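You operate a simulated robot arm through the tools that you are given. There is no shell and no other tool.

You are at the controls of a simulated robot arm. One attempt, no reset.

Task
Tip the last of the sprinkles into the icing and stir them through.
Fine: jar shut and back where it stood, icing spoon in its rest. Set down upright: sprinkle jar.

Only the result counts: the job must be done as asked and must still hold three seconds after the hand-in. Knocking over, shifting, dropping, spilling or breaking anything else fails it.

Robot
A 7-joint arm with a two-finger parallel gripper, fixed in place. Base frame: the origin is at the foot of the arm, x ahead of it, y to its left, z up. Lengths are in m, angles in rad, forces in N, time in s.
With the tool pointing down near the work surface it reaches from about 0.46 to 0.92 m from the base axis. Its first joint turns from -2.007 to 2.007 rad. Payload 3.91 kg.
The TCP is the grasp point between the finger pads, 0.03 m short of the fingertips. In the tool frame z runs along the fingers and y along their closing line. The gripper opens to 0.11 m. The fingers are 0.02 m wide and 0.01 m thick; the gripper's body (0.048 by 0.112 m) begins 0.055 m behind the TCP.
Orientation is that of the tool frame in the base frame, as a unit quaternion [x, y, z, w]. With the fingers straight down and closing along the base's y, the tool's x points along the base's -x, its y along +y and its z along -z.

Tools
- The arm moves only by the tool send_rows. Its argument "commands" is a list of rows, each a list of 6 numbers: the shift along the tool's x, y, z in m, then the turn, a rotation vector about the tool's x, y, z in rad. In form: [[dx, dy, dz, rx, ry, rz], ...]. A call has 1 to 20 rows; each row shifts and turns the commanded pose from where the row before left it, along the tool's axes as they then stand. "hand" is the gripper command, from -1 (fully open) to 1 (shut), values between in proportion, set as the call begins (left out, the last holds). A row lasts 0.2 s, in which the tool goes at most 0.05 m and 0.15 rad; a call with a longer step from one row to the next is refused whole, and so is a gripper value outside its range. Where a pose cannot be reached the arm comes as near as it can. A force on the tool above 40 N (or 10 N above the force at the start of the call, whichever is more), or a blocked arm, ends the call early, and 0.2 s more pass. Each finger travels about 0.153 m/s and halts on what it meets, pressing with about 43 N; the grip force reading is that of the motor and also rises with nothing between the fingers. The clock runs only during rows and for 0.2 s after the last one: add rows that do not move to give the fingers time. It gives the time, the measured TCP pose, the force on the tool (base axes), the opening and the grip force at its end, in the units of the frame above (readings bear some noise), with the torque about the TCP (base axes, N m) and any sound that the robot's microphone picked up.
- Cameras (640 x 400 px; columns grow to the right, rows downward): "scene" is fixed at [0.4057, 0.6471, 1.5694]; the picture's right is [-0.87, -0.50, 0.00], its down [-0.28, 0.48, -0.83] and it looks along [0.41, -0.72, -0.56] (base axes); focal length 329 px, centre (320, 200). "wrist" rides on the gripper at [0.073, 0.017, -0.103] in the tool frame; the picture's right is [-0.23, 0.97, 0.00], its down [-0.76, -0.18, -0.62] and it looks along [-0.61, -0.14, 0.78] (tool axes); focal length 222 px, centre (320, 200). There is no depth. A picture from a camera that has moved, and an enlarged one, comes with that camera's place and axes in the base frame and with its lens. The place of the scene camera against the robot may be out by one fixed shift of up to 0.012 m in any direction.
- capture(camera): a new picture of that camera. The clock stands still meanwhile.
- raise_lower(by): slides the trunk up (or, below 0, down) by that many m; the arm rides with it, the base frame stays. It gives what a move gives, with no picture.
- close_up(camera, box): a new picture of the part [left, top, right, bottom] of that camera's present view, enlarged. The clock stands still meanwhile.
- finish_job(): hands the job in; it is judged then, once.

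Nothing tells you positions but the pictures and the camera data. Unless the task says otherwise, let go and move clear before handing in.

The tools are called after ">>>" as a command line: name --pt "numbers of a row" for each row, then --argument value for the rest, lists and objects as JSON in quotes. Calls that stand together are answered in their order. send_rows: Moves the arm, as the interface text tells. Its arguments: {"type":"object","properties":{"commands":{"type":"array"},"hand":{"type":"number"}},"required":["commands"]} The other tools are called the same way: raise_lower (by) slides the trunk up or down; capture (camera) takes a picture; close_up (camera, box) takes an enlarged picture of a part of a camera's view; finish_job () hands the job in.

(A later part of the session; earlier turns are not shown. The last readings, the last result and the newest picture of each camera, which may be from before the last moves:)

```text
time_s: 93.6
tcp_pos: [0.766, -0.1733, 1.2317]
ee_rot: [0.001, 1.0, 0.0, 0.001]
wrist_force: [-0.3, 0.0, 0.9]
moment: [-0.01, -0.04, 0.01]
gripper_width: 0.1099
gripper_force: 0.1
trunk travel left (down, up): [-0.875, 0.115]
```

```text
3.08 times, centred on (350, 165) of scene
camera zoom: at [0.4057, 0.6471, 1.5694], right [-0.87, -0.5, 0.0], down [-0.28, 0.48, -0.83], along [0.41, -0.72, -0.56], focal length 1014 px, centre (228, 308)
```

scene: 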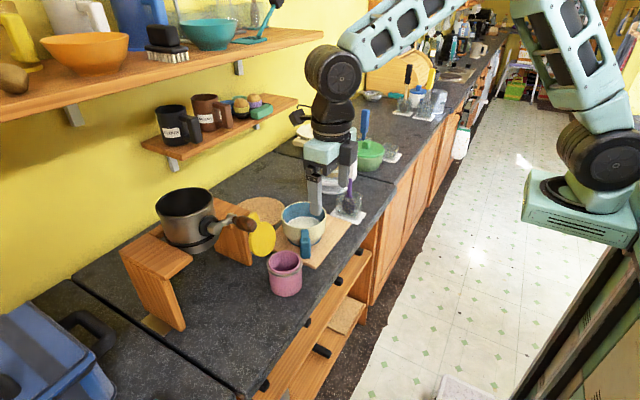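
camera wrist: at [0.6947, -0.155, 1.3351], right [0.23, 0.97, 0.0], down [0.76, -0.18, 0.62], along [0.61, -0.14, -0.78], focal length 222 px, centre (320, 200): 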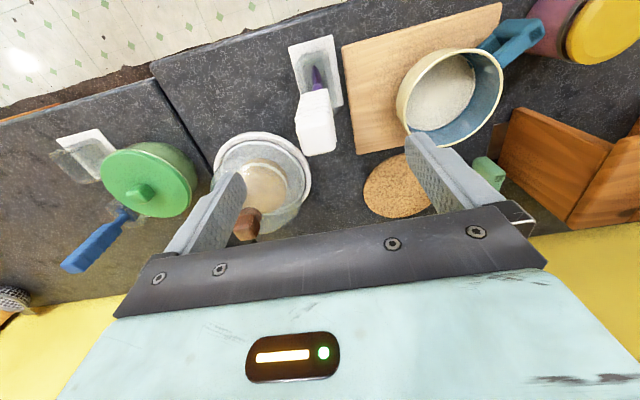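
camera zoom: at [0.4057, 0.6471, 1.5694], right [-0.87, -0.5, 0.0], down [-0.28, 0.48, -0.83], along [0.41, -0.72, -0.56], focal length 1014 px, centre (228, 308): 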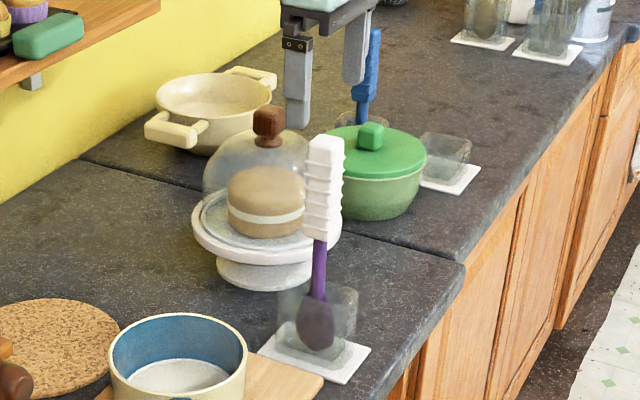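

The handle's top sits exactly on the tool axis. I'll lower onto it.

>>> send_rows --pt "0 0 0.037 0 0 0" --pt "0 0 0.037 0 0 0" --pt "0 0 0.037 0 0 0"

>>> capture --camera "wrist"

>>> close_up --camera "scene" --box '[290, 100, 410, 230]'

```text
time_s: 94.4
tcp_pos: [0.7664, -0.1727, 1.1199]
ee_rot: [0.002, 1.0, 0.001, 0.002]
wrist_force: [-0.6, -0.2, 0.4]
moment: [-0.01, -0.01, 0.0]
gripper_width: 0.1098
gripper_force: 0.0
trunk travel left (down, up): [-0.875, 0.115]
```

```text
taken
camera wrist: at [0.6953, -0.1557, 1.2228], right [0.23, 0.97, 0.0], down [0.76, -0.18, 0.63], along [0.61, -0.14, -0.78], focal length 222 px, centre (320, 200)
```

wrist: 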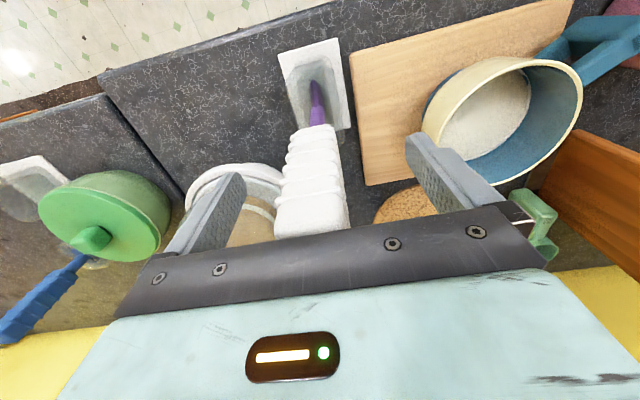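

```text
3.08 times, centred on (350, 165) of scene
camera zoom: at [0.4057, 0.6471, 1.5694], right [-0.87, -0.5, 0.0], down [-0.28, 0.48, -0.83], along [0.41, -0.72, -0.56], focal length 1014 px, centre (228, 308)
```

zoom: 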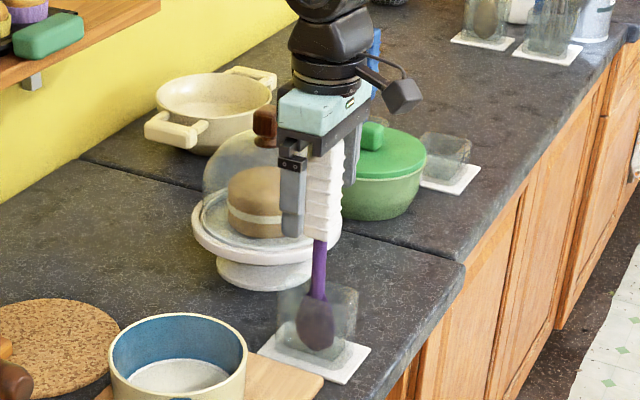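

The handle is between the fingers. I'll close and hold.

>>> send_rows --pt "0 0 0 0 0 0" --pt "0 0 0 0 0 0" --pt "0 0 0 0 0 0" --hand 1

>>> close_up --camera "scene" --box '[310, 130, 390, 230]'

```text
time_s: 95.2
tcp_pos: [0.7681, -0.1722, 1.1191]
ee_rot: [0.001, 1.0, 0.001, 0.002]
wrist_force: [1.0, -0.1, 0.4]
moment: [-0.04, -0.03, -0.03]
gripper_width: 0.0282
gripper_force: 42.9
trunk travel left (down, up): [-0.875, 0.115]
```

```text
4.00 times, centred on (350, 180) of scene
camera zoom: at [0.4057, 0.6471, 1.5694], right [-0.87, -0.5, 0.0], down [-0.28, 0.48, -0.83], along [0.41, -0.72, -0.56], focal length 1318 px, centre (200, 280)
```

zoom: 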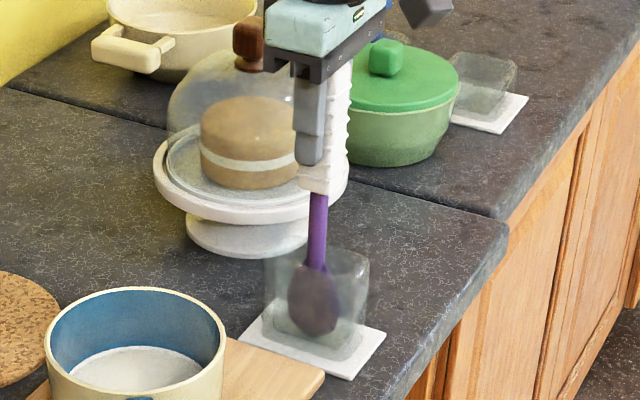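

The spoon is held, and the grasp pose to return to is about (0.767, -0.173, 1.120). I'll lift it straight up out of the rest.

>>> send_rows --pt "0 0 -0.01 0 0 0" --pt "0 0 -0.02 0 0 0" --pt "0 0 -0.025 0 0 0" --pt "0 0 -0.025 0 0 0" --pt "0 0 -0.025 0 0 0" --pt "0 0 -0.025 0 0 0"

>>> close_up --camera "scene" --box '[290, 100, 410, 230]'

>>> capture --camera "wrist"

```text
time_s: 96.6
tcp_pos: [0.7664, -0.174, 1.2508]
ee_rot: [0.001, 1.0, 0.001, 0.0]
wrist_force: [-0.2, -0.8, 0.4]
moment: [-0.01, 0.03, -0.02]
gripper_width: 0.0283
gripper_force: 42.8
trunk travel left (down, up): [-0.875, 0.115]
```

```text
3.08 times, centred on (350, 165) of scene
camera zoom: at [0.4057, 0.6471, 1.5694], right [-0.87, -0.5, 0.0], down [-0.28, 0.48, -0.83], along [0.41, -0.72, -0.56], focal length 1014 px, centre (228, 308)
```

zoom: 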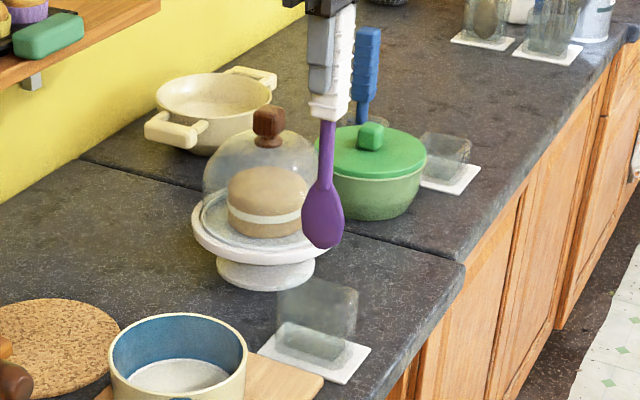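

```text
taken
camera wrist: at [0.6943, -0.1569, 1.3529], right [0.23, 0.97, 0.0], down [0.76, -0.18, 0.62], along [0.61, -0.14, -0.78], focal length 222 px, centre (320, 200)
```

wrist: 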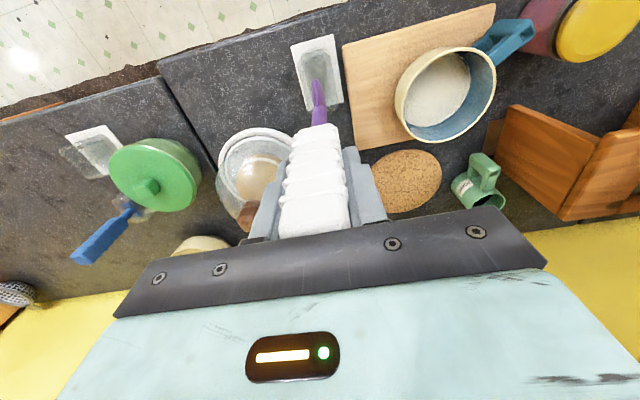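

The spoon is out cleanly, with its tip about 0.205 below the TCP. I'll carry it over the centre of the bowl.

>>> send_rows --pt "-0.0117 0.0354 0 0 0 0" --pt "-0.0117 0.0354 0 0 0 0" --pt "-0.0117 0.0354 0 0 0 0" --pt "-0.0117 0.0354 0 0 0 0" --pt "-0.0117 0.0354 0 0 0 0"

>>> close_up --camera "scene" --box '[250, 130, 370, 260]'

>>> capture --camera "wrist"

```text
time_s: 97.8
tcp_pos: [0.8261, 0.0053, 1.2501]
ee_rot: [0.002, 1.0, 0.001, 0.001]
wrist_force: [0.4, -0.3, -0.3]
moment: [0.0, -0.06, -0.04]
gripper_width: 0.0284
gripper_force: 42.8
trunk travel left (down, up): [-0.875, 0.115]
```

```text
3.08 times, centred on (310, 195) of scene
camera zoom: at [0.4057, 0.6471, 1.5694], right [-0.87, -0.5, 0.0], down [-0.28, 0.48, -0.83], along [0.41, -0.72, -0.56], focal length 1014 px, centre (351, 215)
```

zoom: 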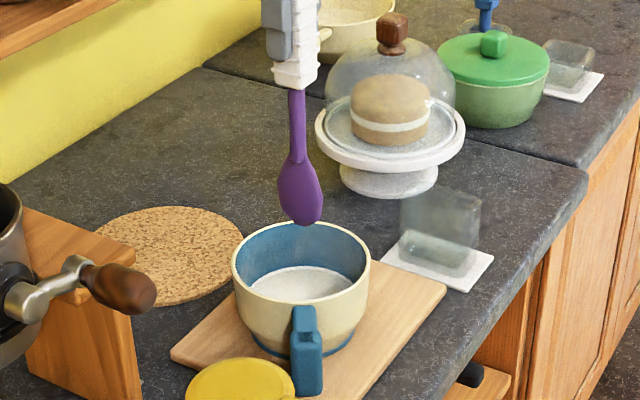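

```text
taken
camera wrist: at [0.7543, 0.0221, 1.3532], right [0.23, 0.97, 0.0], down [0.76, -0.18, 0.62], along [0.61, -0.14, -0.78], focal length 222 px, centre (320, 200)
```

wrist: 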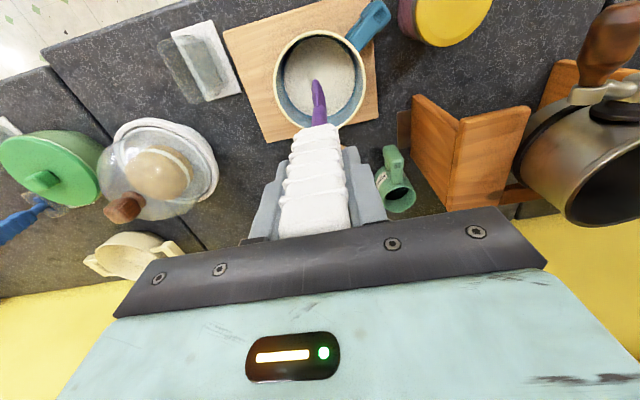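

I'll zoom in to measure the bowl centre against the spoon before lowering.

>>> close_up --camera "wrist" --box '[250, 10, 400, 150]'

```text
2.86 times, centred on (325, 80) of wrist
camera zoom: at [0.7543, 0.0221, 1.3532], right [0.23, 0.97, 0.0], down [0.76, -0.18, 0.62], along [0.61, -0.14, -0.78], focal length 635 px, centre (306, 543)
```

zoom: 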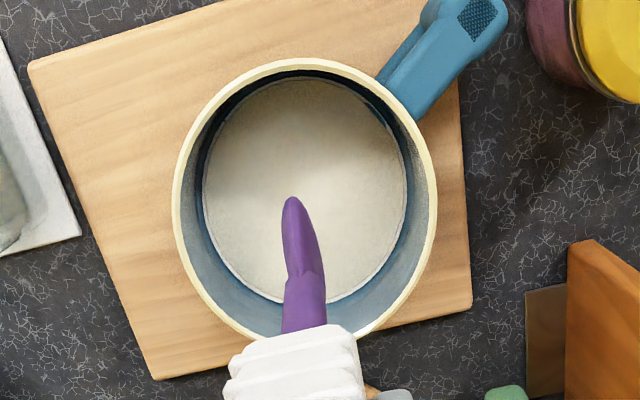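

The bowl centre is about (0.8245, 0.0075), with an icing radius of about 0.055; the spoon's head is broad along x. I'll lower the spoon into the icing at the centre, watching the force.

>>> send_rows --pt "0.002 0.003 0.025 0 0 0" --pt "0 0 0.025 0 0 0" --pt "0 0 0.02 0 0 0" --pt "0 0 0.015 0 0 0"

>>> close_up --camera "scene" --box '[270, 170, 350, 260]'

>>> close_up --camera "wrist" --box '[220, 0, 430, 160]'

```text
time_s: 98.8
tcp_pos: [0.8234, 0.0074, 1.1641]
ee_rot: [0.001, 1.0, 0.002, 0.001]
wrist_force: [-0.2, 0.2, -1.2]
moment: [0.0, 0.03, -0.01]
gripper_width: 0.0287
gripper_force: 43.0
trunk travel left (down, up): [-0.875, 0.115]
```

```text
4.44 times, centred on (310, 215) of scene
camera zoom: at [0.4057, 0.6471, 1.5694], right [-0.87, -0.5, 0.0], down [-0.28, 0.48, -0.83], along [0.41, -0.72, -0.56], focal length 1464 px, centre (364, 133)
```

zoom: 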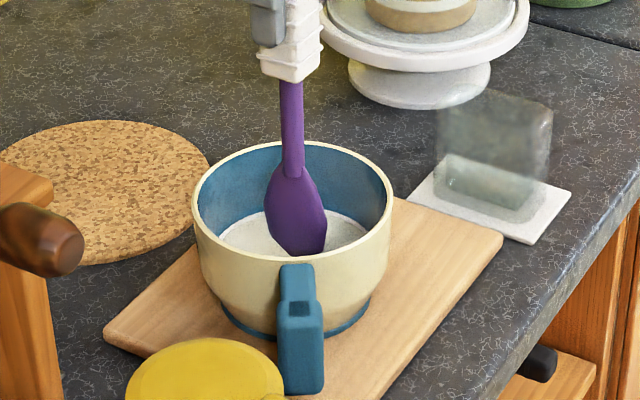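

```text
2.50 times, centred on (325, 80) of wrist
camera zoom: at [0.7517, 0.0253, 1.2671], right [0.23, 0.97, 0.0], down [0.76, -0.18, 0.62], along [0.61, -0.14, -0.78], focal length 555 px, centre (308, 500)
```

zoom: 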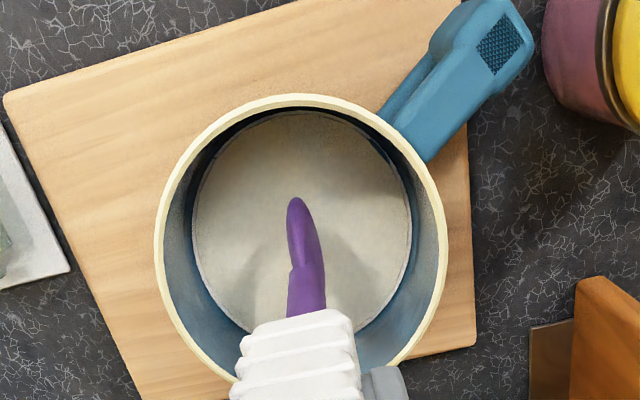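

The tip is at about the icing surface with no contact force. I'll go a bit deeper.

>>> send_rows --pt "0 0 0.007 0 0 0" --pt "0 0 0.007 0 0 0" --pt "0 0 0 0 0 0"

>>> close_up --camera "scene" --box '[270, 170, 350, 260]'

>>> close_up --camera "wrist" --box '[220, 0, 430, 160]'

```text
time_s: 99.6
tcp_pos: [0.8234, 0.0068, 1.1507]
ee_rot: [0.001, 1.0, 0.001, 0.001]
wrist_force: [-0.6, -0.3, -0.6]
moment: [0.0, 0.01, -0.01]
gripper_width: 0.0284
gripper_force: 42.9
trunk travel left (down, up): [-0.875, 0.115]
```

```text
4.44 times, centred on (310, 215) of scene
camera zoom: at [0.4057, 0.6471, 1.5694], right [-0.87, -0.5, 0.0], down [-0.28, 0.48, -0.83], along [0.41, -0.72, -0.56], focal length 1464 px, centre (364, 133)
```

zoom: 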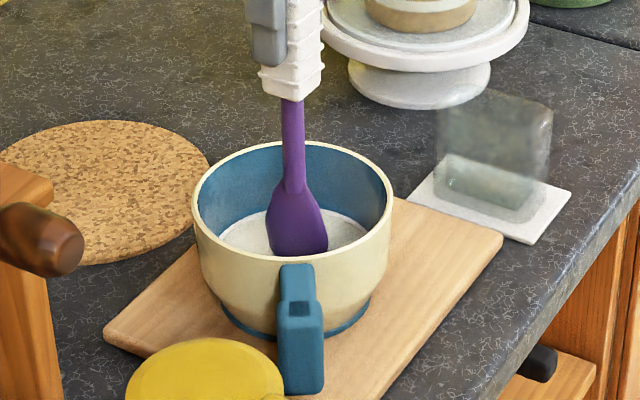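

```text
2.50 times, centred on (325, 80) of wrist
camera zoom: at [0.7514, 0.0249, 1.2536], right [0.23, 0.97, 0.0], down [0.76, -0.18, 0.62], along [0.61, -0.14, -0.78], focal length 555 px, centre (308, 500)
```

zoom: 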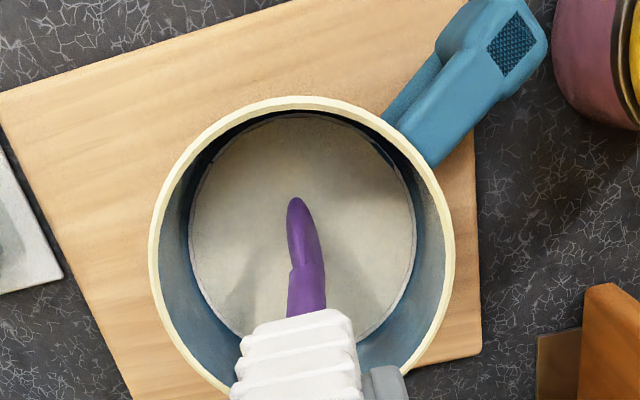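

The head is now cut off by the icing surface, so it's in. I'll go a little deeper and check for bottom contact.

>>> send_rows --pt "0 0 0.004 0 0 0" --pt "0 0 0.003 0 0 0" --pt "0 0 0 0 0 0"

```text
time_s: 100.4
tcp_pos: [0.8235, 0.0077, 1.1437]
ee_rot: [0.002, 1.0, 0.001, 0.001]
wrist_force: [-0.2, 0.5, -1.0]
moment: [0.01, 0.01, -0.02]
gripper_width: 0.0285
gripper_force: 42.9
trunk travel left (down, up): [-0.875, 0.115]
```

There's no bottom contact and good depth. I'll stir one full circle of 2.2 cm radius and watch the forces.

>>> send_rows --pt "0 0.011 0 0 0 0" --pt "0 0.011 0 0 0 0" --pt "0.011 -0.0029 0 0 0 0" --pt "0.0081 -0.0081 0 0 0 0" --pt "0.0029 -0.011 0 0 0 0" --pt "-0.0029 -0.011 0 0 0 0" --pt "-0.0081 -0.0081 0 0 0 0" --pt "-0.011 -0.0029 0 0 0 0" --pt "-0.011 0.0029 0 0 0 0" --pt "-0.0081 0.0081 0 0 0 0" --pt "-0.0029 0.011 0 0 0 0" --pt "0.0029 0.011 0 0 0 0" --pt "0.0081 0.0081 0 0 0 0" --pt "0.011 0.0029 0 0 0 0"

>>> close_up --camera "wrist" --box '[220, 0, 430, 160]'

>>> close_up --camera "scene" --box '[270, 170, 350, 260]'

```text
time_s: 103.4
tcp_pos: [0.822, 0.0287, 1.1434]
ee_rot: [0.0, 1.0, 0.001, 0.001]
wrist_force: [-0.3, 0.3, -0.8]
moment: [-0.01, 0.04, 0.01]
gripper_width: 0.0282
gripper_force: 42.7
trunk travel left (down, up): [-0.875, 0.115]
```

```text
2.50 times, centred on (325, 80) of wrist
camera zoom: at [0.7511, 0.0466, 1.2471], right [0.23, 0.97, 0.0], down [0.76, -0.18, 0.62], along [0.61, -0.14, -0.78], focal length 555 px, centre (308, 500)
```

zoom: 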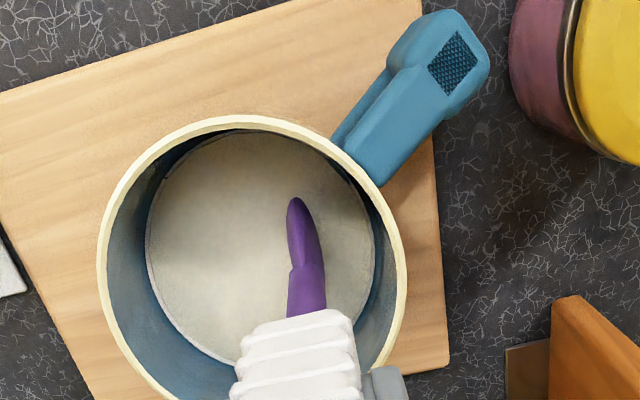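

```text
4.44 times, centred on (310, 215) of scene
camera zoom: at [0.4057, 0.6471, 1.5694], right [-0.87, -0.5, 0.0], down [-0.28, 0.48, -0.83], along [0.41, -0.72, -0.56], focal length 1464 px, centre (364, 133)
```

zoom: 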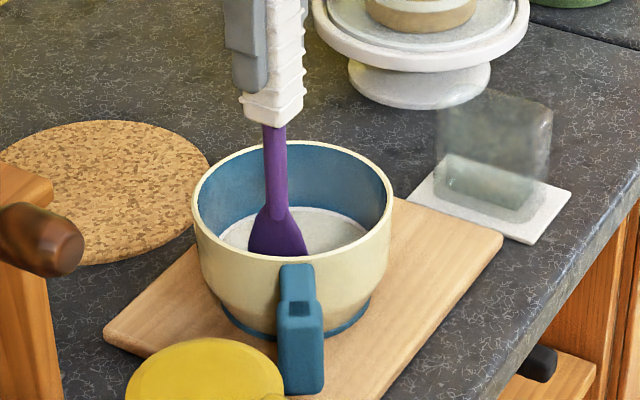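

The forces are fine and the bowl hasn't moved. One circle isn't enough to mix, so I'll keep stirring with more circles.

>>> send_rows --pt "0.011 -0.0029 0 0 0 0" --pt "0.0081 -0.0081 0 0 0 0" --pt "0.0029 -0.011 0 0 0 0" --pt "-0.0029 -0.011 0 0 0 0" --pt "-0.0081 -0.0081 0 0 0 0" --pt "-0.011 -0.0029 0 0 0 0" --pt "-0.011 0.0029 0 0 0 0" --pt "-0.0081 0.0081 0 0 0 0" --pt "-0.0029 0.011 0 0 0 0" --pt "0.0029 0.011 0 0 0 0" --pt "0.0081 0.0081 0 0 0 0" --pt "0.011 0.0029 0 0 0 0"

>>> send_rows --pt "0.011 -0.0029 0 0 0 0" --pt "0.0081 -0.0081 0 0 0 0" --pt "0.0029 -0.011 0 0 0 0" --pt "-0.0029 -0.011 0 0 0 0" --pt "-0.0081 -0.0081 0 0 0 0" --pt "-0.011 -0.0029 0 0 0 0" --pt "-0.011 0.0029 0 0 0 0" --pt "-0.0081 0.0081 0 0 0 0" --pt "-0.0029 0.011 0 0 0 0" --pt "0.0029 0.011 0 0 0 0" --pt "0.0081 0.0081 0 0 0 0" --pt "0.011 0.0029 0 0 0 0"

>>> close_up --camera "wrist" --box '[220, 0, 430, 160]'

>>> close_up --camera "scene" --box '[280, 190, 340, 240]'

```text
time_s: 106.0
tcp_pos: [0.8235, 0.0307, 1.1437]
ee_rot: [0.0, 1.0, 0.001, 0.002]
wrist_force: [-0.4, 0.0, -1.5]
moment: [-0.04, 0.01, 0.02]
gripper_width: 0.0284
gripper_force: 43.1
trunk travel left (down, up): [-0.875, 0.115]
```

```text
time_s: 108.6
tcp_pos: [0.8227, 0.0287, 1.1448]
ee_rot: [0.001, 1.0, 0.002, 0.002]
wrist_force: [-0.9, -0.4, 0.2]
moment: [-0.01, 0.01, 0.0]
gripper_width: 0.028
gripper_force: 43.2
trunk travel left (down, up): [-0.875, 0.115]
```

```text
2.50 times, centred on (325, 80) of wrist
camera zoom: at [0.7512, 0.047, 1.248], right [0.23, 0.97, 0.0], down [0.76, -0.18, 0.63], along [0.61, -0.14, -0.78], focal length 555 px, centre (308, 500)
```

zoom: 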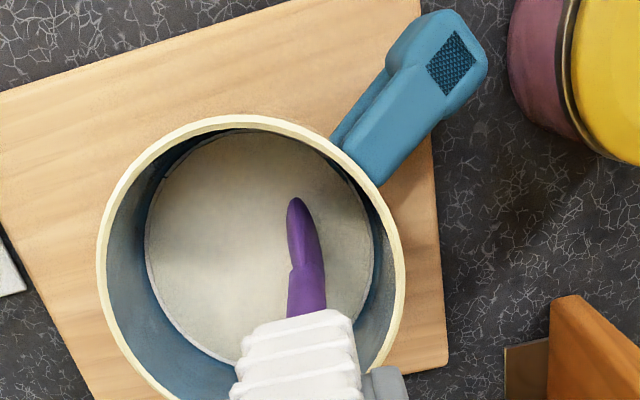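

```text
8.00 times, centred on (310, 215) of scene
camera zoom: at [0.4057, 0.6471, 1.5694], right [-0.87, -0.5, 0.0], down [-0.28, 0.48, -0.83], along [0.41, -0.72, -0.56], focal length 2635 px, centre (400, 80)
```

zoom: 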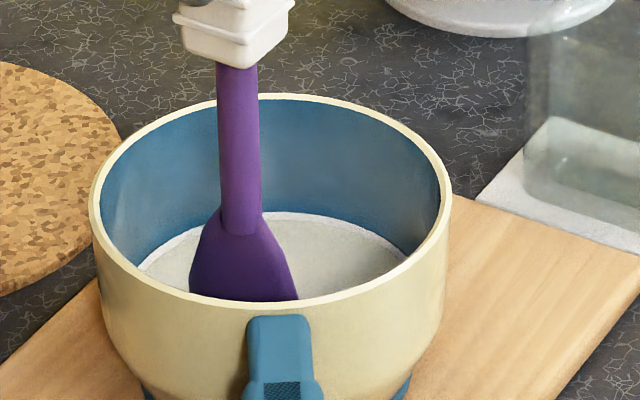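

There's no visible change yet. I'll check how deep the icing goes by lowering a few millimetres at a time at the centre, so the stirring reaches near the bottom.

>>> send_rows --pt "0 -0.011 0 0 0 0" --pt "0 -0.011 0 0 0 0" --pt "0 0 0.003 0 0 0" --pt "0 0 0 0 0 0"

>>> send_rows --pt "0 0 0.003 0 0 0" --pt "0 0 0 0 0 0"

>>> close_up --camera "scene" --box '[280, 190, 340, 240]'

```text
time_s: 109.6
tcp_pos: [0.823, 0.0088, 1.1422]
ee_rot: [0.001, 1.0, 0.0, 0.002]
wrist_force: [0.3, 0.2, -1.7]
moment: [0.01, -0.02, -0.03]
gripper_width: 0.0285
gripper_force: 42.8
trunk travel left (down, up): [-0.875, 0.115]
```

```text
time_s: 110.2
tcp_pos: [0.8216, 0.0073, 1.1387]
ee_rot: [0.001, 1.0, 0.002, 0.002]
wrist_force: [-0.3, 0.3, -1.1]
moment: [0.0, -0.01, 0.0]
gripper_width: 0.0284
gripper_force: 43.3
trunk travel left (down, up): [-0.875, 0.115]
```

```text
8.00 times, centred on (310, 215) of scene
camera zoom: at [0.4057, 0.6471, 1.5694], right [-0.87, -0.5, 0.0], down [-0.28, 0.48, -0.83], along [0.41, -0.72, -0.56], focal length 2635 px, centre (400, 80)
```

zoom: 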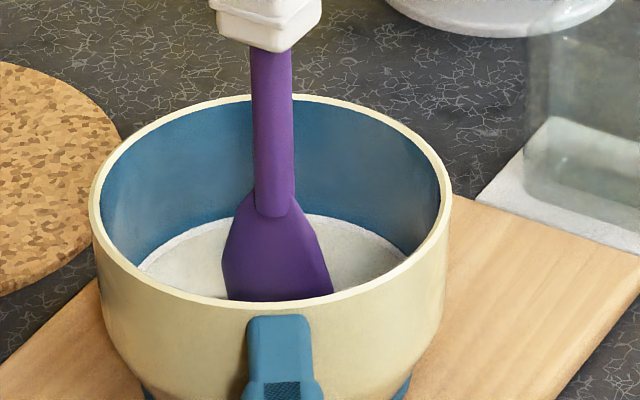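

Still free. I'll take one more small step down to locate the bottom.

>>> send_rows --pt "0 0 0.003 0 0 0" --pt "0 0 0 0 0 0"

>>> send_rows --pt "0 0 0.003 0 0 0" --pt "0 0 0 0 0 0"

```text
time_s: 110.8
tcp_pos: [0.8237, 0.0071, 1.1344]
ee_rot: [0.0, 1.0, 0.001, 0.002]
wrist_force: [-0.6, -0.2, -0.9]
moment: [0.04, 0.0, -0.02]
gripper_width: 0.0284
gripper_force: 43.2
trunk travel left (down, up): [-0.875, 0.115]
```

```text
time_s: 111.4
tcp_pos: [0.8229, 0.0073, 1.1345]
ee_rot: [0.0, 1.0, 0.001, 0.003]
wrist_force: [-3.2, -0.3, 17.7]
moment: [-0.19, 0.66, -0.03]
gripper_width: 0.0284
gripper_force: 43.0
trunk travel left (down, up): [-0.875, 0.115]
```

The bottom is at TCP 1.1345. I'll lift 4–5 mm off it and stir more circles near the bottom, where the sprinkles may have settled.

>>> send_rows --pt "0 0 -0.0075 0 0 0" --pt "0 0.01 0 0 0 0" --pt "0 0.01 0 0 0 0" --pt "0.01 -0.00268 0 0 0 0" --pt "0.00732 -0.00732 0 0 0 0" --pt "0.00268 -0.01 0 0 0 0" --pt "-0.00268 -0.01 0 0 0 0" --pt "-0.00732 -0.00732 0 0 0 0" --pt "-0.01 -0.00268 0 0 0 0" --pt "-0.01 0.00268 0 0 0 0" --pt "-0.00732 0.00732 0 0 0 0" --pt "-0.00268 0.01 0 0 0 0" --pt "0.00268 0.01 0 0 0 0" --pt "0.00732 0.00732 0 0 0 0" --pt "0.01 0.00268 0 0 0 0"

>>> send_rows --pt "0.01 -0.00268 0 0 0 0" --pt "0.00732 -0.00732 0 0 0 0" --pt "0.00268 -0.01 0 0 0 0" --pt "-0.00268 -0.01 0 0 0 0" --pt "-0.00732 -0.00732 0 0 0 0" --pt "-0.01 -0.00268 0 0 0 0" --pt "-0.01 0.00268 0 0 0 0" --pt "-0.00732 0.00732 0 0 0 0" --pt "-0.00268 0.01 0 0 0 0" --pt "0.00268 0.01 0 0 0 0" --pt "0.00732 0.00732 0 0 0 0" --pt "0.01 0.00268 0 0 0 0"

>>> close_up --camera "wrist" --box '[220, 0, 430, 160]'

>>> close_up --camera "scene" --box '[270, 180, 350, 260]'

```text
time_s: 114.6
tcp_pos: [0.8232, 0.0267, 1.1393]
ee_rot: [0.0, 1.0, 0.0, 0.002]
wrist_force: [0.5, 0.0, -1.9]
moment: [-0.02, 0.03, -0.01]
gripper_width: 0.0283
gripper_force: 43.1
trunk travel left (down, up): [-0.875, 0.115]
```

```text
time_s: 117.2
tcp_pos: [0.8237, 0.0262, 1.1403]
ee_rot: [0.0, 1.0, 0.001, 0.002]
wrist_force: [0.6, 0.4, -1.3]
moment: [0.03, 0.0, 0.0]
gripper_width: 0.0285
gripper_force: 43.4
trunk travel left (down, up): [-0.875, 0.115]
```

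```text
2.50 times, centred on (325, 80) of wrist
camera zoom: at [0.7523, 0.0441, 1.2424], right [0.23, 0.97, 0.0], down [0.76, -0.18, 0.63], along [0.61, -0.14, -0.78], focal length 555 px, centre (308, 500)
```

zoom: 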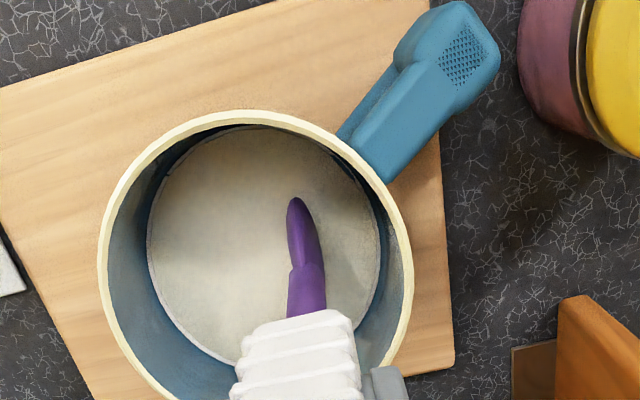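

```text
5.00 times, centred on (310, 220) of scene
camera zoom: at [0.4057, 0.6471, 1.5694], right [-0.87, -0.5, 0.0], down [-0.28, 0.48, -0.83], along [0.41, -0.72, -0.56], focal length 1647 px, centre (370, 100)
```

zoom: 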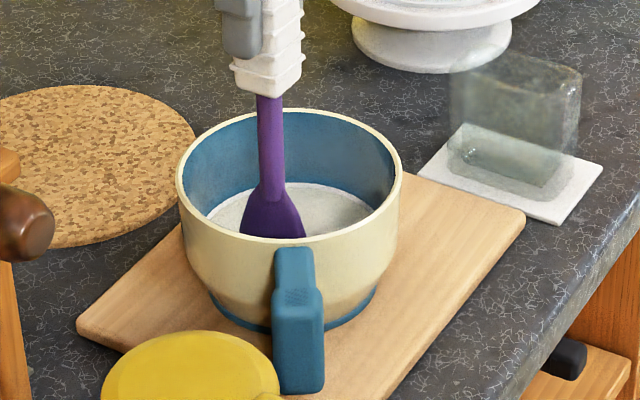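

I'll do several more circles, a bit wider and slightly higher, so the whole bowl gets mixed.

>>> send_rows --pt "0 0.005 -0.003 0 0 0" --pt "0.0125 -0.0034 0 0 0 0" --pt "0.0092 -0.0092 0 0 0 0" --pt "0.0034 -0.0125 0 0 0 0" --pt "-0.0034 -0.0125 0 0 0 0" --pt "-0.0092 -0.0092 0 0 0 0" --pt "-0.0125 -0.0034 0 0 0 0" --pt "-0.0125 0.0034 0 0 0 0" --pt "-0.0092 0.0092 0 0 0 0" --pt "-0.0034 0.0125 0 0 0 0" --pt "0.0034 0.0125 0 0 0 0" --pt "0.0092 0.0092 0 0 0 0" --pt "0.0125 0.0034 0 0 0 0"

>>> send_rows --pt "0.0125 -0.0034 0 0 0 0" --pt "0.0092 -0.0092 0 0 0 0" --pt "0.0034 -0.0125 0 0 0 0" --pt "-0.0034 -0.0125 0 0 0 0" --pt "-0.0092 -0.0092 0 0 0 0" --pt "-0.0125 -0.0034 0 0 0 0" --pt "-0.0125 0.0034 0 0 0 0" --pt "-0.0092 0.0092 0 0 0 0" --pt "-0.0034 0.0125 0 0 0 0" --pt "0.0034 0.0125 0 0 0 0" --pt "0.0092 0.0092 0 0 0 0" --pt "0.0125 0.0034 0 0 0 0"

>>> send_rows --pt "0.0125 -0.0034 0 0 0 0" --pt "0.0092 -0.0092 0 0 0 0" --pt "0.0034 -0.0125 0 0 0 0" --pt "-0.0034 -0.0125 0 0 0 0" --pt "-0.0092 -0.0092 0 0 0 0" --pt "-0.0125 -0.0034 0 0 0 0" --pt "-0.0125 0.0034 0 0 0 0" --pt "-0.0092 0.0092 0 0 0 0" --pt "-0.0034 0.0125 0 0 0 0" --pt "0.0034 0.0125 0 0 0 0" --pt "0.0092 0.0092 0 0 0 0" --pt "0.0125 0.0034 0 0 0 0"

>>> capture --camera "wrist"

>>> close_up --camera "scene" --box '[270, 180, 350, 260]'

```text
time_s: 120.0
tcp_pos: [0.8229, 0.0335, 1.143]
ee_rot: [0.001, 1.0, 0.0, 0.001]
wrist_force: [-0.1, -0.3, -1.0]
moment: [0.01, 0.0, 0.01]
gripper_width: 0.0283
gripper_force: 42.6
trunk travel left (down, up): [-0.875, 0.115]
```

```text
time_s: 122.6
tcp_pos: [0.8228, 0.0317, 1.1448]
ee_rot: [0.001, 1.0, 0.001, 0.001]
wrist_force: [-0.4, -0.1, -1.0]
moment: [0.0, -0.03, 0.02]
gripper_width: 0.0286
gripper_force: 43.4
trunk travel left (down, up): [-0.875, 0.115]
```

```text
time_s: 125.2
tcp_pos: [0.823, 0.0308, 1.1431]
ee_rot: [0.001, 1.0, 0.0, 0.002]
wrist_force: [0.4, -0.2, -0.9]
moment: [-0.01, -0.01, 0.02]
gripper_width: 0.0284
gripper_force: 42.6
trunk travel left (down, up): [-0.875, 0.115]
```

```text
taken
camera wrist: at [0.7516, 0.0497, 1.2465], right [0.23, 0.97, 0.0], down [0.76, -0.18, 0.63], along [0.61, -0.14, -0.78], focal length 222 px, centre (320, 200)
```

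wrist: 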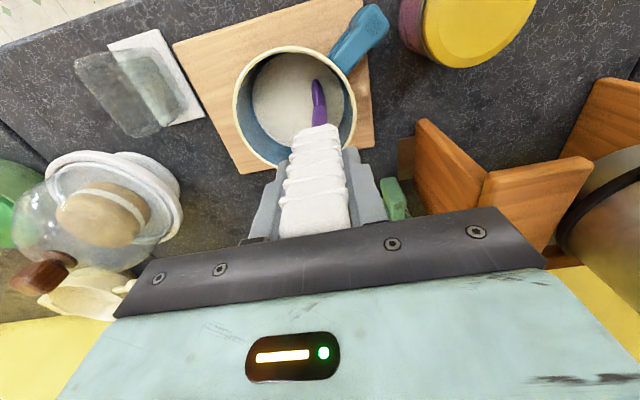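

```text
5.00 times, centred on (310, 220) of scene
camera zoom: at [0.4057, 0.6471, 1.5694], right [-0.87, -0.5, 0.0], down [-0.28, 0.48, -0.83], along [0.41, -0.72, -0.56], focal length 1647 px, centre (370, 100)
```

zoom: 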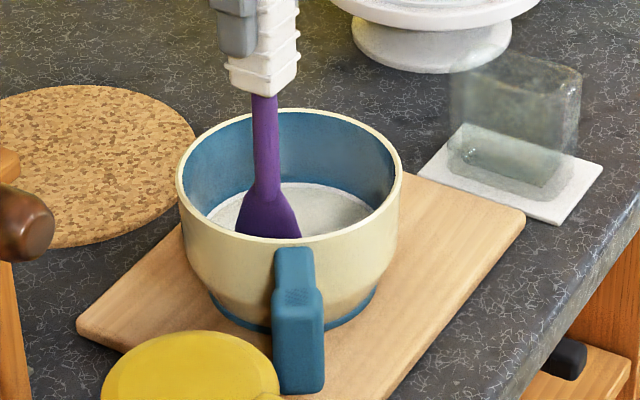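

I'll look closely at the icing surface for traces of sprinkles.

>>> close_up --camera "wrist" --box '[240, 50, 360, 140]'

```text
4.44 times, centred on (300, 95) of wrist
camera zoom: at [0.7516, 0.0497, 1.2465], right [0.23, 0.97, 0.0], down [0.76, -0.18, 0.63], along [0.61, -0.14, -0.78], focal length 987 px, centre (409, 667)
```

zoom: 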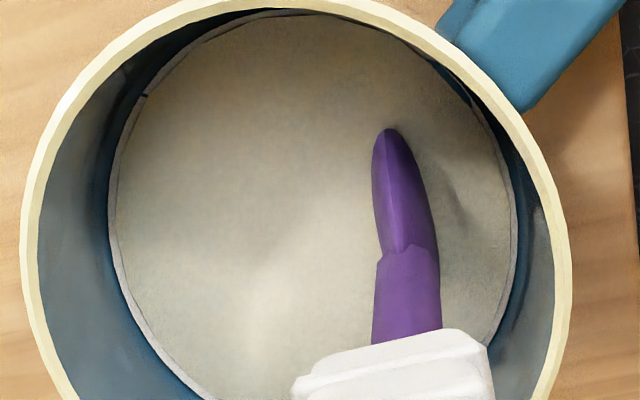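

The spoon hasn't shifted in the grip. I'll bring it back to the bowl's centre and lift it straight out.

>>> send_rows --pt "0 -0.0125 0 0 0 0" --pt "0 -0.0125 0 0 0 0" --pt "0 0 -0.015 0 0 0" --pt "0 0 -0.02 0 0 0" --pt "0 0 -0.025 0 0 0" --pt "0 0 -0.025 0 0 0" --pt "0 0 -0.022 0 0 0" --pt "0 0 0 0 0 0" --pt "0 0 0 0 0 0"

>>> close_up --camera "scene" --box '[250, 130, 370, 260]'

>>> capture --camera "wrist"

```text
time_s: 127.2
tcp_pos: [0.8215, 0.0092, 1.2487]
ee_rot: [0.001, 1.0, 0.001, 0.0]
wrist_force: [-0.5, 0.3, -1.1]
moment: [0.02, 0.0, 0.0]
gripper_width: 0.0286
gripper_force: 42.6
trunk travel left (down, up): [-0.875, 0.115]
```

```text
3.08 times, centred on (310, 195) of scene
camera zoom: at [0.4057, 0.6471, 1.5694], right [-0.87, -0.5, 0.0], down [-0.28, 0.48, -0.83], along [0.41, -0.72, -0.56], focal length 1014 px, centre (351, 215)
```

zoom: 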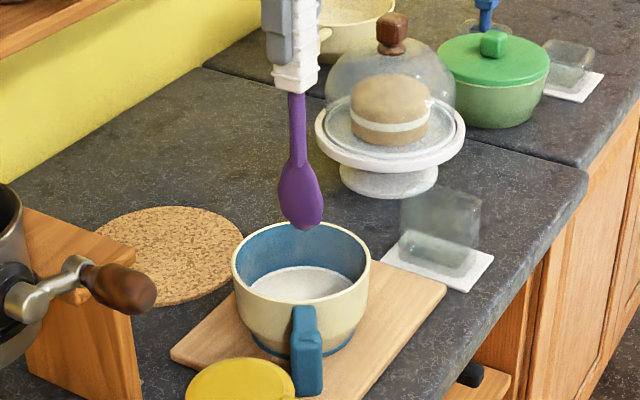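

```text
taken
camera wrist: at [0.751, 0.0268, 1.3525], right [0.23, 0.97, 0.0], down [0.76, -0.18, 0.62], along [0.61, -0.14, -0.78], focal length 222 px, centre (320, 200)
```

wrist: 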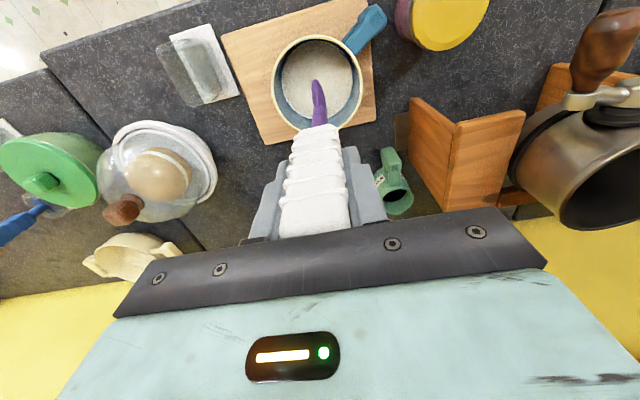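

I'll check the icing again from this distance.

>>> close_up --camera "wrist" --box '[260, 20, 380, 140]'

>>> close_up --camera "wrist" --box '[140, 10, 260, 120]'

```text
3.33 times, centred on (320, 80) of wrist
camera zoom: at [0.751, 0.0268, 1.3525], right [0.23, 0.97, 0.0], down [0.76, -0.18, 0.62], along [0.61, -0.14, -0.78], focal length 740 px, centre (320, 600)
```

zoom: 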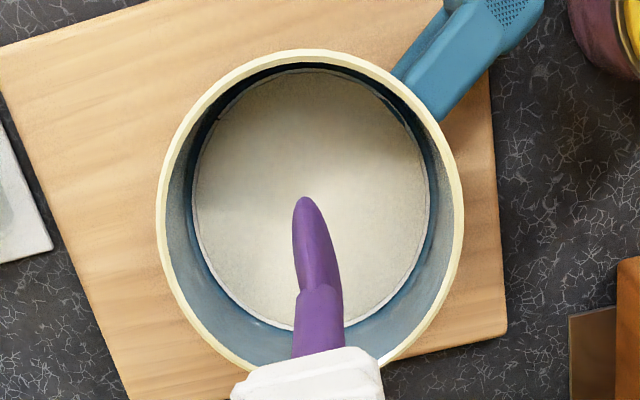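

```text
3.64 times, centred on (200, 65) of wrist
camera zoom: at [0.751, 0.0268, 1.3525], right [0.23, 0.97, 0.0], down [0.76, -0.18, 0.62], along [0.61, -0.14, -0.78], focal length 808 px, centre (756, 691)
```

zoom: 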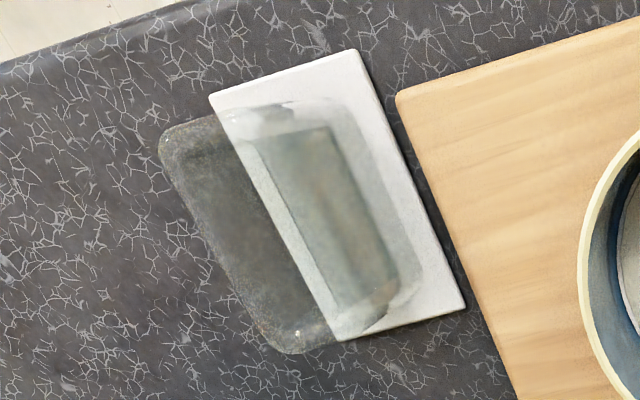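

The rest has a rectangular slot matching the spoon's head. I'll retrace the exact offsets back above it.

>>> send_rows --pt "0.0113 -0.036 0 0 0 0" --pt "0.0113 -0.036 0 0 0 0" --pt "0.0113 -0.036 0 0 0 0" --pt "0.0113 -0.036 0 0 0 0" --pt "0.0113 -0.036 0 0 0 0" --pt "0 0 0 0 0 0"

>>> capture --camera "wrist"

>>> close_up --camera "scene" --box '[310, 120, 400, 240]'

>>> close_up --camera "wrist" --box '[260, 20, 380, 140]'

```text
time_s: 128.6
tcp_pos: [0.7623, -0.1732, 1.2468]
ee_rot: [0.0, 1.0, 0.0, 0.001]
wrist_force: [-0.2, -0.8, -0.9]
moment: [-0.02, -0.02, -0.02]
gripper_width: 0.0287
gripper_force: 43.0
trunk travel left (down, up): [-0.875, 0.115]
```

```text
taken
camera wrist: at [0.6919, -0.1562, 1.3513], right [0.23, 0.97, 0.0], down [0.76, -0.18, 0.62], along [0.61, -0.14, -0.78], focal length 222 px, centre (320, 200)
```

wrist: 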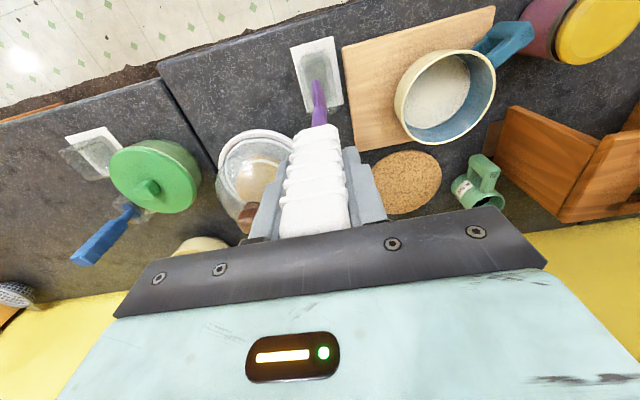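

```text
3.33 times, centred on (355, 180) of scene
camera zoom: at [0.4057, 0.6471, 1.5694], right [-0.87, -0.5, 0.0], down [-0.28, 0.48, -0.83], along [0.41, -0.72, -0.56], focal length 1098 px, centre (203, 267)
```

zoom: 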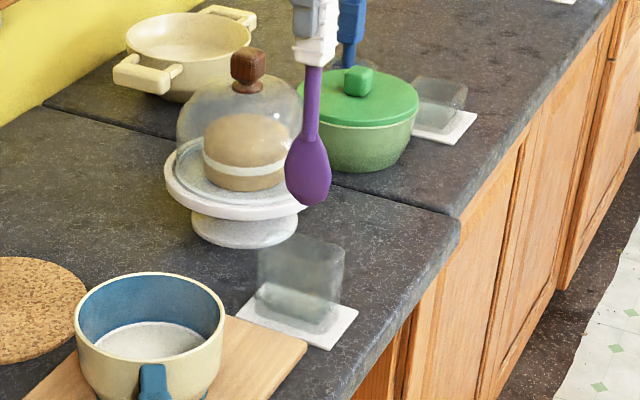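

```text
3.33 times, centred on (320, 80) of wrist
camera zoom: at [0.6919, -0.1562, 1.3513], right [0.23, 0.97, 0.0], down [0.76, -0.18, 0.62], along [0.61, -0.14, -0.78], focal length 740 px, centre (320, 600)
```

zoom: 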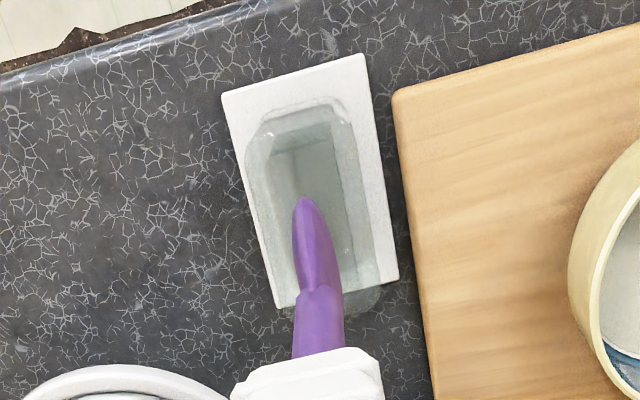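

I'm back above the rest, about 2 mm short in x by the camera pose, so I'll correct that and lower to just above the glass.

>>> send_rows --pt "-0.0022 0 0.015 0 0 0" --pt "0 0 0.02 0 0 0" --pt "0 0 0.02 0 0 0" --pt "0 0 0 0 0 0"

>>> close_up --camera "scene" --box '[310, 120, 400, 240]'

>>> close_up --camera "wrist" --box '[260, 20, 380, 140]'

```text
time_s: 129.6
tcp_pos: [0.767, -0.172, 1.1932]
ee_rot: [0.001, 1.0, 0.001, 0.0]
wrist_force: [1.0, -0.5, -0.1]
moment: [-0.01, 0.02, -0.03]
gripper_width: 0.0285
gripper_force: 43.2
trunk travel left (down, up): [-0.875, 0.115]
```

```text
3.33 times, centred on (355, 180) of scene
camera zoom: at [0.4057, 0.6471, 1.5694], right [-0.87, -0.5, 0.0], down [-0.28, 0.48, -0.83], along [0.41, -0.72, -0.56], focal length 1098 px, centre (203, 267)
```

zoom: 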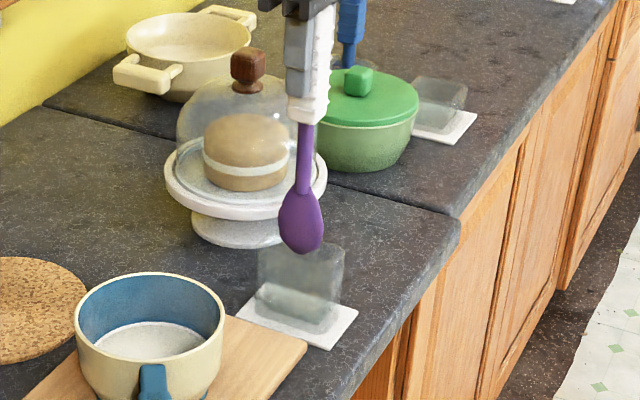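

```text
3.33 times, centred on (320, 80) of wrist
camera zoom: at [0.6954, -0.155, 1.2961], right [0.23, 0.97, 0.0], down [0.76, -0.18, 0.62], along [0.61, -0.14, -0.78], focal length 740 px, centre (320, 600)
```

zoom: 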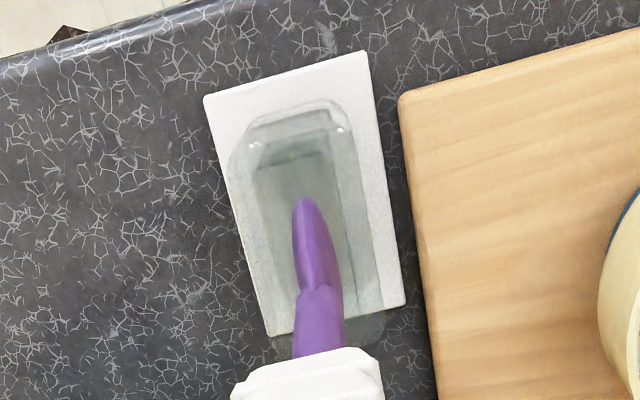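

The spoon is lined up with the slot, matching the original grasp pose. I'll lower slowly with force checks.

>>> send_rows --pt "0 0 0.01 0 0 0" --pt "0 0 0.015 0 0 0" --pt "0 0 0.015 0 0 0" --pt "0 0 0 0 0 0"

>>> close_up --camera "scene" --box '[310, 120, 400, 240]'

```text
time_s: 130.6
tcp_pos: [0.769, -0.1723, 1.1534]
ee_rot: [0.002, 1.0, 0.002, 0.002]
wrist_force: [-0.4, 0.7, -1.0]
moment: [0.0, 0.01, -0.01]
gripper_width: 0.0285
gripper_force: 43.1
trunk travel left (down, up): [-0.875, 0.115]
```

```text
3.33 times, centred on (355, 180) of scene
camera zoom: at [0.4057, 0.6471, 1.5694], right [-0.87, -0.5, 0.0], down [-0.28, 0.48, -0.83], along [0.41, -0.72, -0.56], focal length 1098 px, centre (203, 267)
```

zoom: 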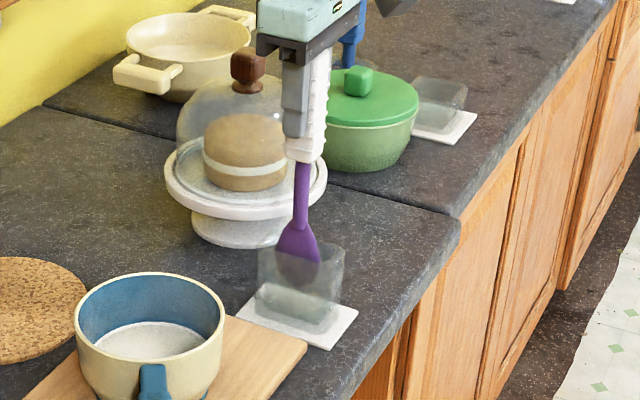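

It's entering the glass freely. I'll continue to the bottom.

>>> send_rows --pt "0 0 0.014 0 0 0" --pt "0 0 0.012 0 0 0" --pt "0 0 0.004 0 0 0" --pt "0 0 0 0 0 0"

>>> close_up --camera "scene" --box '[310, 120, 400, 240]'

```text
time_s: 131.6
tcp_pos: [0.7671, -0.1724, 1.1242]
ee_rot: [0.002, 1.0, 0.0, 0.002]
wrist_force: [-0.7, -0.3, -0.6]
moment: [-0.02, 0.04, 0.0]
gripper_width: 0.0282
gripper_force: 43.0
trunk travel left (down, up): [-0.875, 0.115]
```

```text
3.33 times, centred on (355, 180) of scene
camera zoom: at [0.4057, 0.6471, 1.5694], right [-0.87, -0.5, 0.0], down [-0.28, 0.48, -0.83], along [0.41, -0.72, -0.56], focal length 1098 px, centre (203, 267)
```

zoom: 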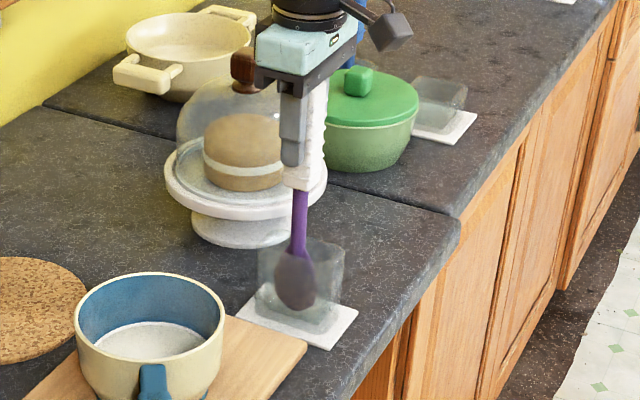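

There are a few millimetres left, so I'll step down until it touches.

>>> send_rows --pt "0 0 0.003 0 0 0" --pt "0 0 0 0 0 0"

>>> send_rows --pt "0 0 0.0015 0 0 0" --pt "0 0 0 0 0 0"

```text
time_s: 132.2
tcp_pos: [0.7682, -0.1725, 1.1213]
ee_rot: [0.001, 1.0, 0.0, 0.002]
wrist_force: [0.3, -0.7, 0.1]
moment: [-0.02, 0.01, 0.0]
gripper_width: 0.0282
gripper_force: 42.7
trunk travel left (down, up): [-0.875, 0.115]
```

```text
time_s: 132.8
tcp_pos: [0.7686, -0.173, 1.1198]
ee_rot: [0.0, 1.0, 0.001, 0.002]
wrist_force: [-0.4, -0.4, -0.9]
moment: [0.0, 0.04, -0.01]
gripper_width: 0.0282
gripper_force: 42.9
trunk travel left (down, up): [-0.875, 0.115]
```

>>> send_rows --pt "0 0 0.0015 0 0 0" --pt "0 0 0 0 0 0"

>>> send_rows --pt "0 0 0.001 0 0 0" --pt "0 0 0 0 0 0"

```text
time_s: 133.4
tcp_pos: [0.7674, -0.1723, 1.1201]
ee_rot: [0.001, 1.0, 0.0, 0.002]
wrist_force: [-1.9, -0.7, 16.2]
moment: [-0.1, 0.51, 0.0]
gripper_width: 0.028
gripper_force: 42.6
trunk travel left (down, up): [-0.875, 0.115]
```

```text
time_s: 134.0
tcp_pos: [0.7693, -0.1725, 1.1194]
ee_rot: [0.001, 1.0, 0.001, 0.003]
wrist_force: [-2.1, -0.4, 28.5]
moment: [0.01, 0.53, 0.0]
gripper_width: 0.0284
gripper_force: 42.6
trunk travel left (down, up): [-0.875, 0.115]
```

The spoon is on the bottom of its rest. I'll ease the pressure off and let go.

>>> send_rows --pt "0 0 -0.0022 0 0 0" --pt "0 0 0 0 0 0"

>>> send_rows --pt "0 0 0 0 0 0" --pt "0 0 0 0 0 0" --pt "0 0 0 0 0 0" --hand -0.3

>>> close_up --camera "scene" --box '[310, 120, 400, 240]'

>>> capture --camera "wrist"

```text
time_s: 134.6
tcp_pos: [0.7701, -0.1728, 1.1191]
ee_rot: [0.001, 1.0, 0.0, 0.001]
wrist_force: [2.0, 0.0, 14.5]
moment: [-0.05, -0.52, -0.09]
gripper_width: 0.0285
gripper_force: 43.5
trunk travel left (down, up): [-0.875, 0.115]
```

```text
time_s: 135.4
tcp_pos: [0.7679, -0.1733, 1.119]
ee_rot: [0.0, 1.0, 0.001, 0.001]
wrist_force: [0.8, -0.8, 0.3]
moment: [0.03, -0.01, -0.02]
gripper_width: 0.0713
gripper_force: 0.1
trunk travel left (down, up): [-0.875, 0.115]
```

```text
3.33 times, centred on (355, 180) of scene
camera zoom: at [0.4057, 0.6471, 1.5694], right [-0.87, -0.5, 0.0], down [-0.28, 0.48, -0.83], along [0.41, -0.72, -0.56], focal length 1098 px, centre (203, 267)
```

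zoom: 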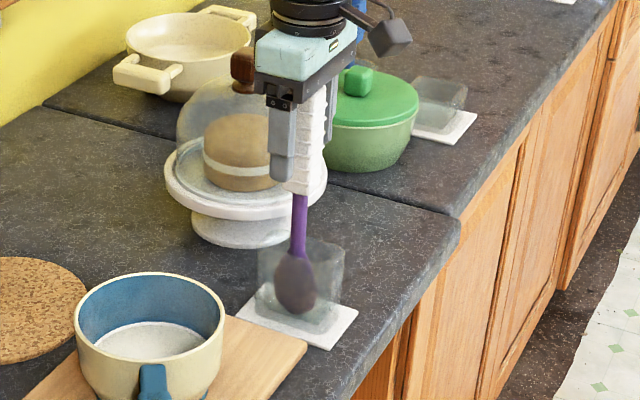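

```text
taken
camera wrist: at [0.6971, -0.155, 1.2224], right [0.23, 0.97, 0.0], down [0.76, -0.18, 0.62], along [0.61, -0.14, -0.78], focal length 222 px, centre (320, 200)
```

wrist: 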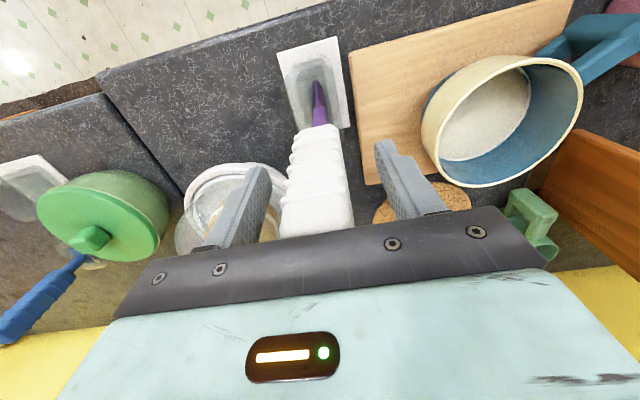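

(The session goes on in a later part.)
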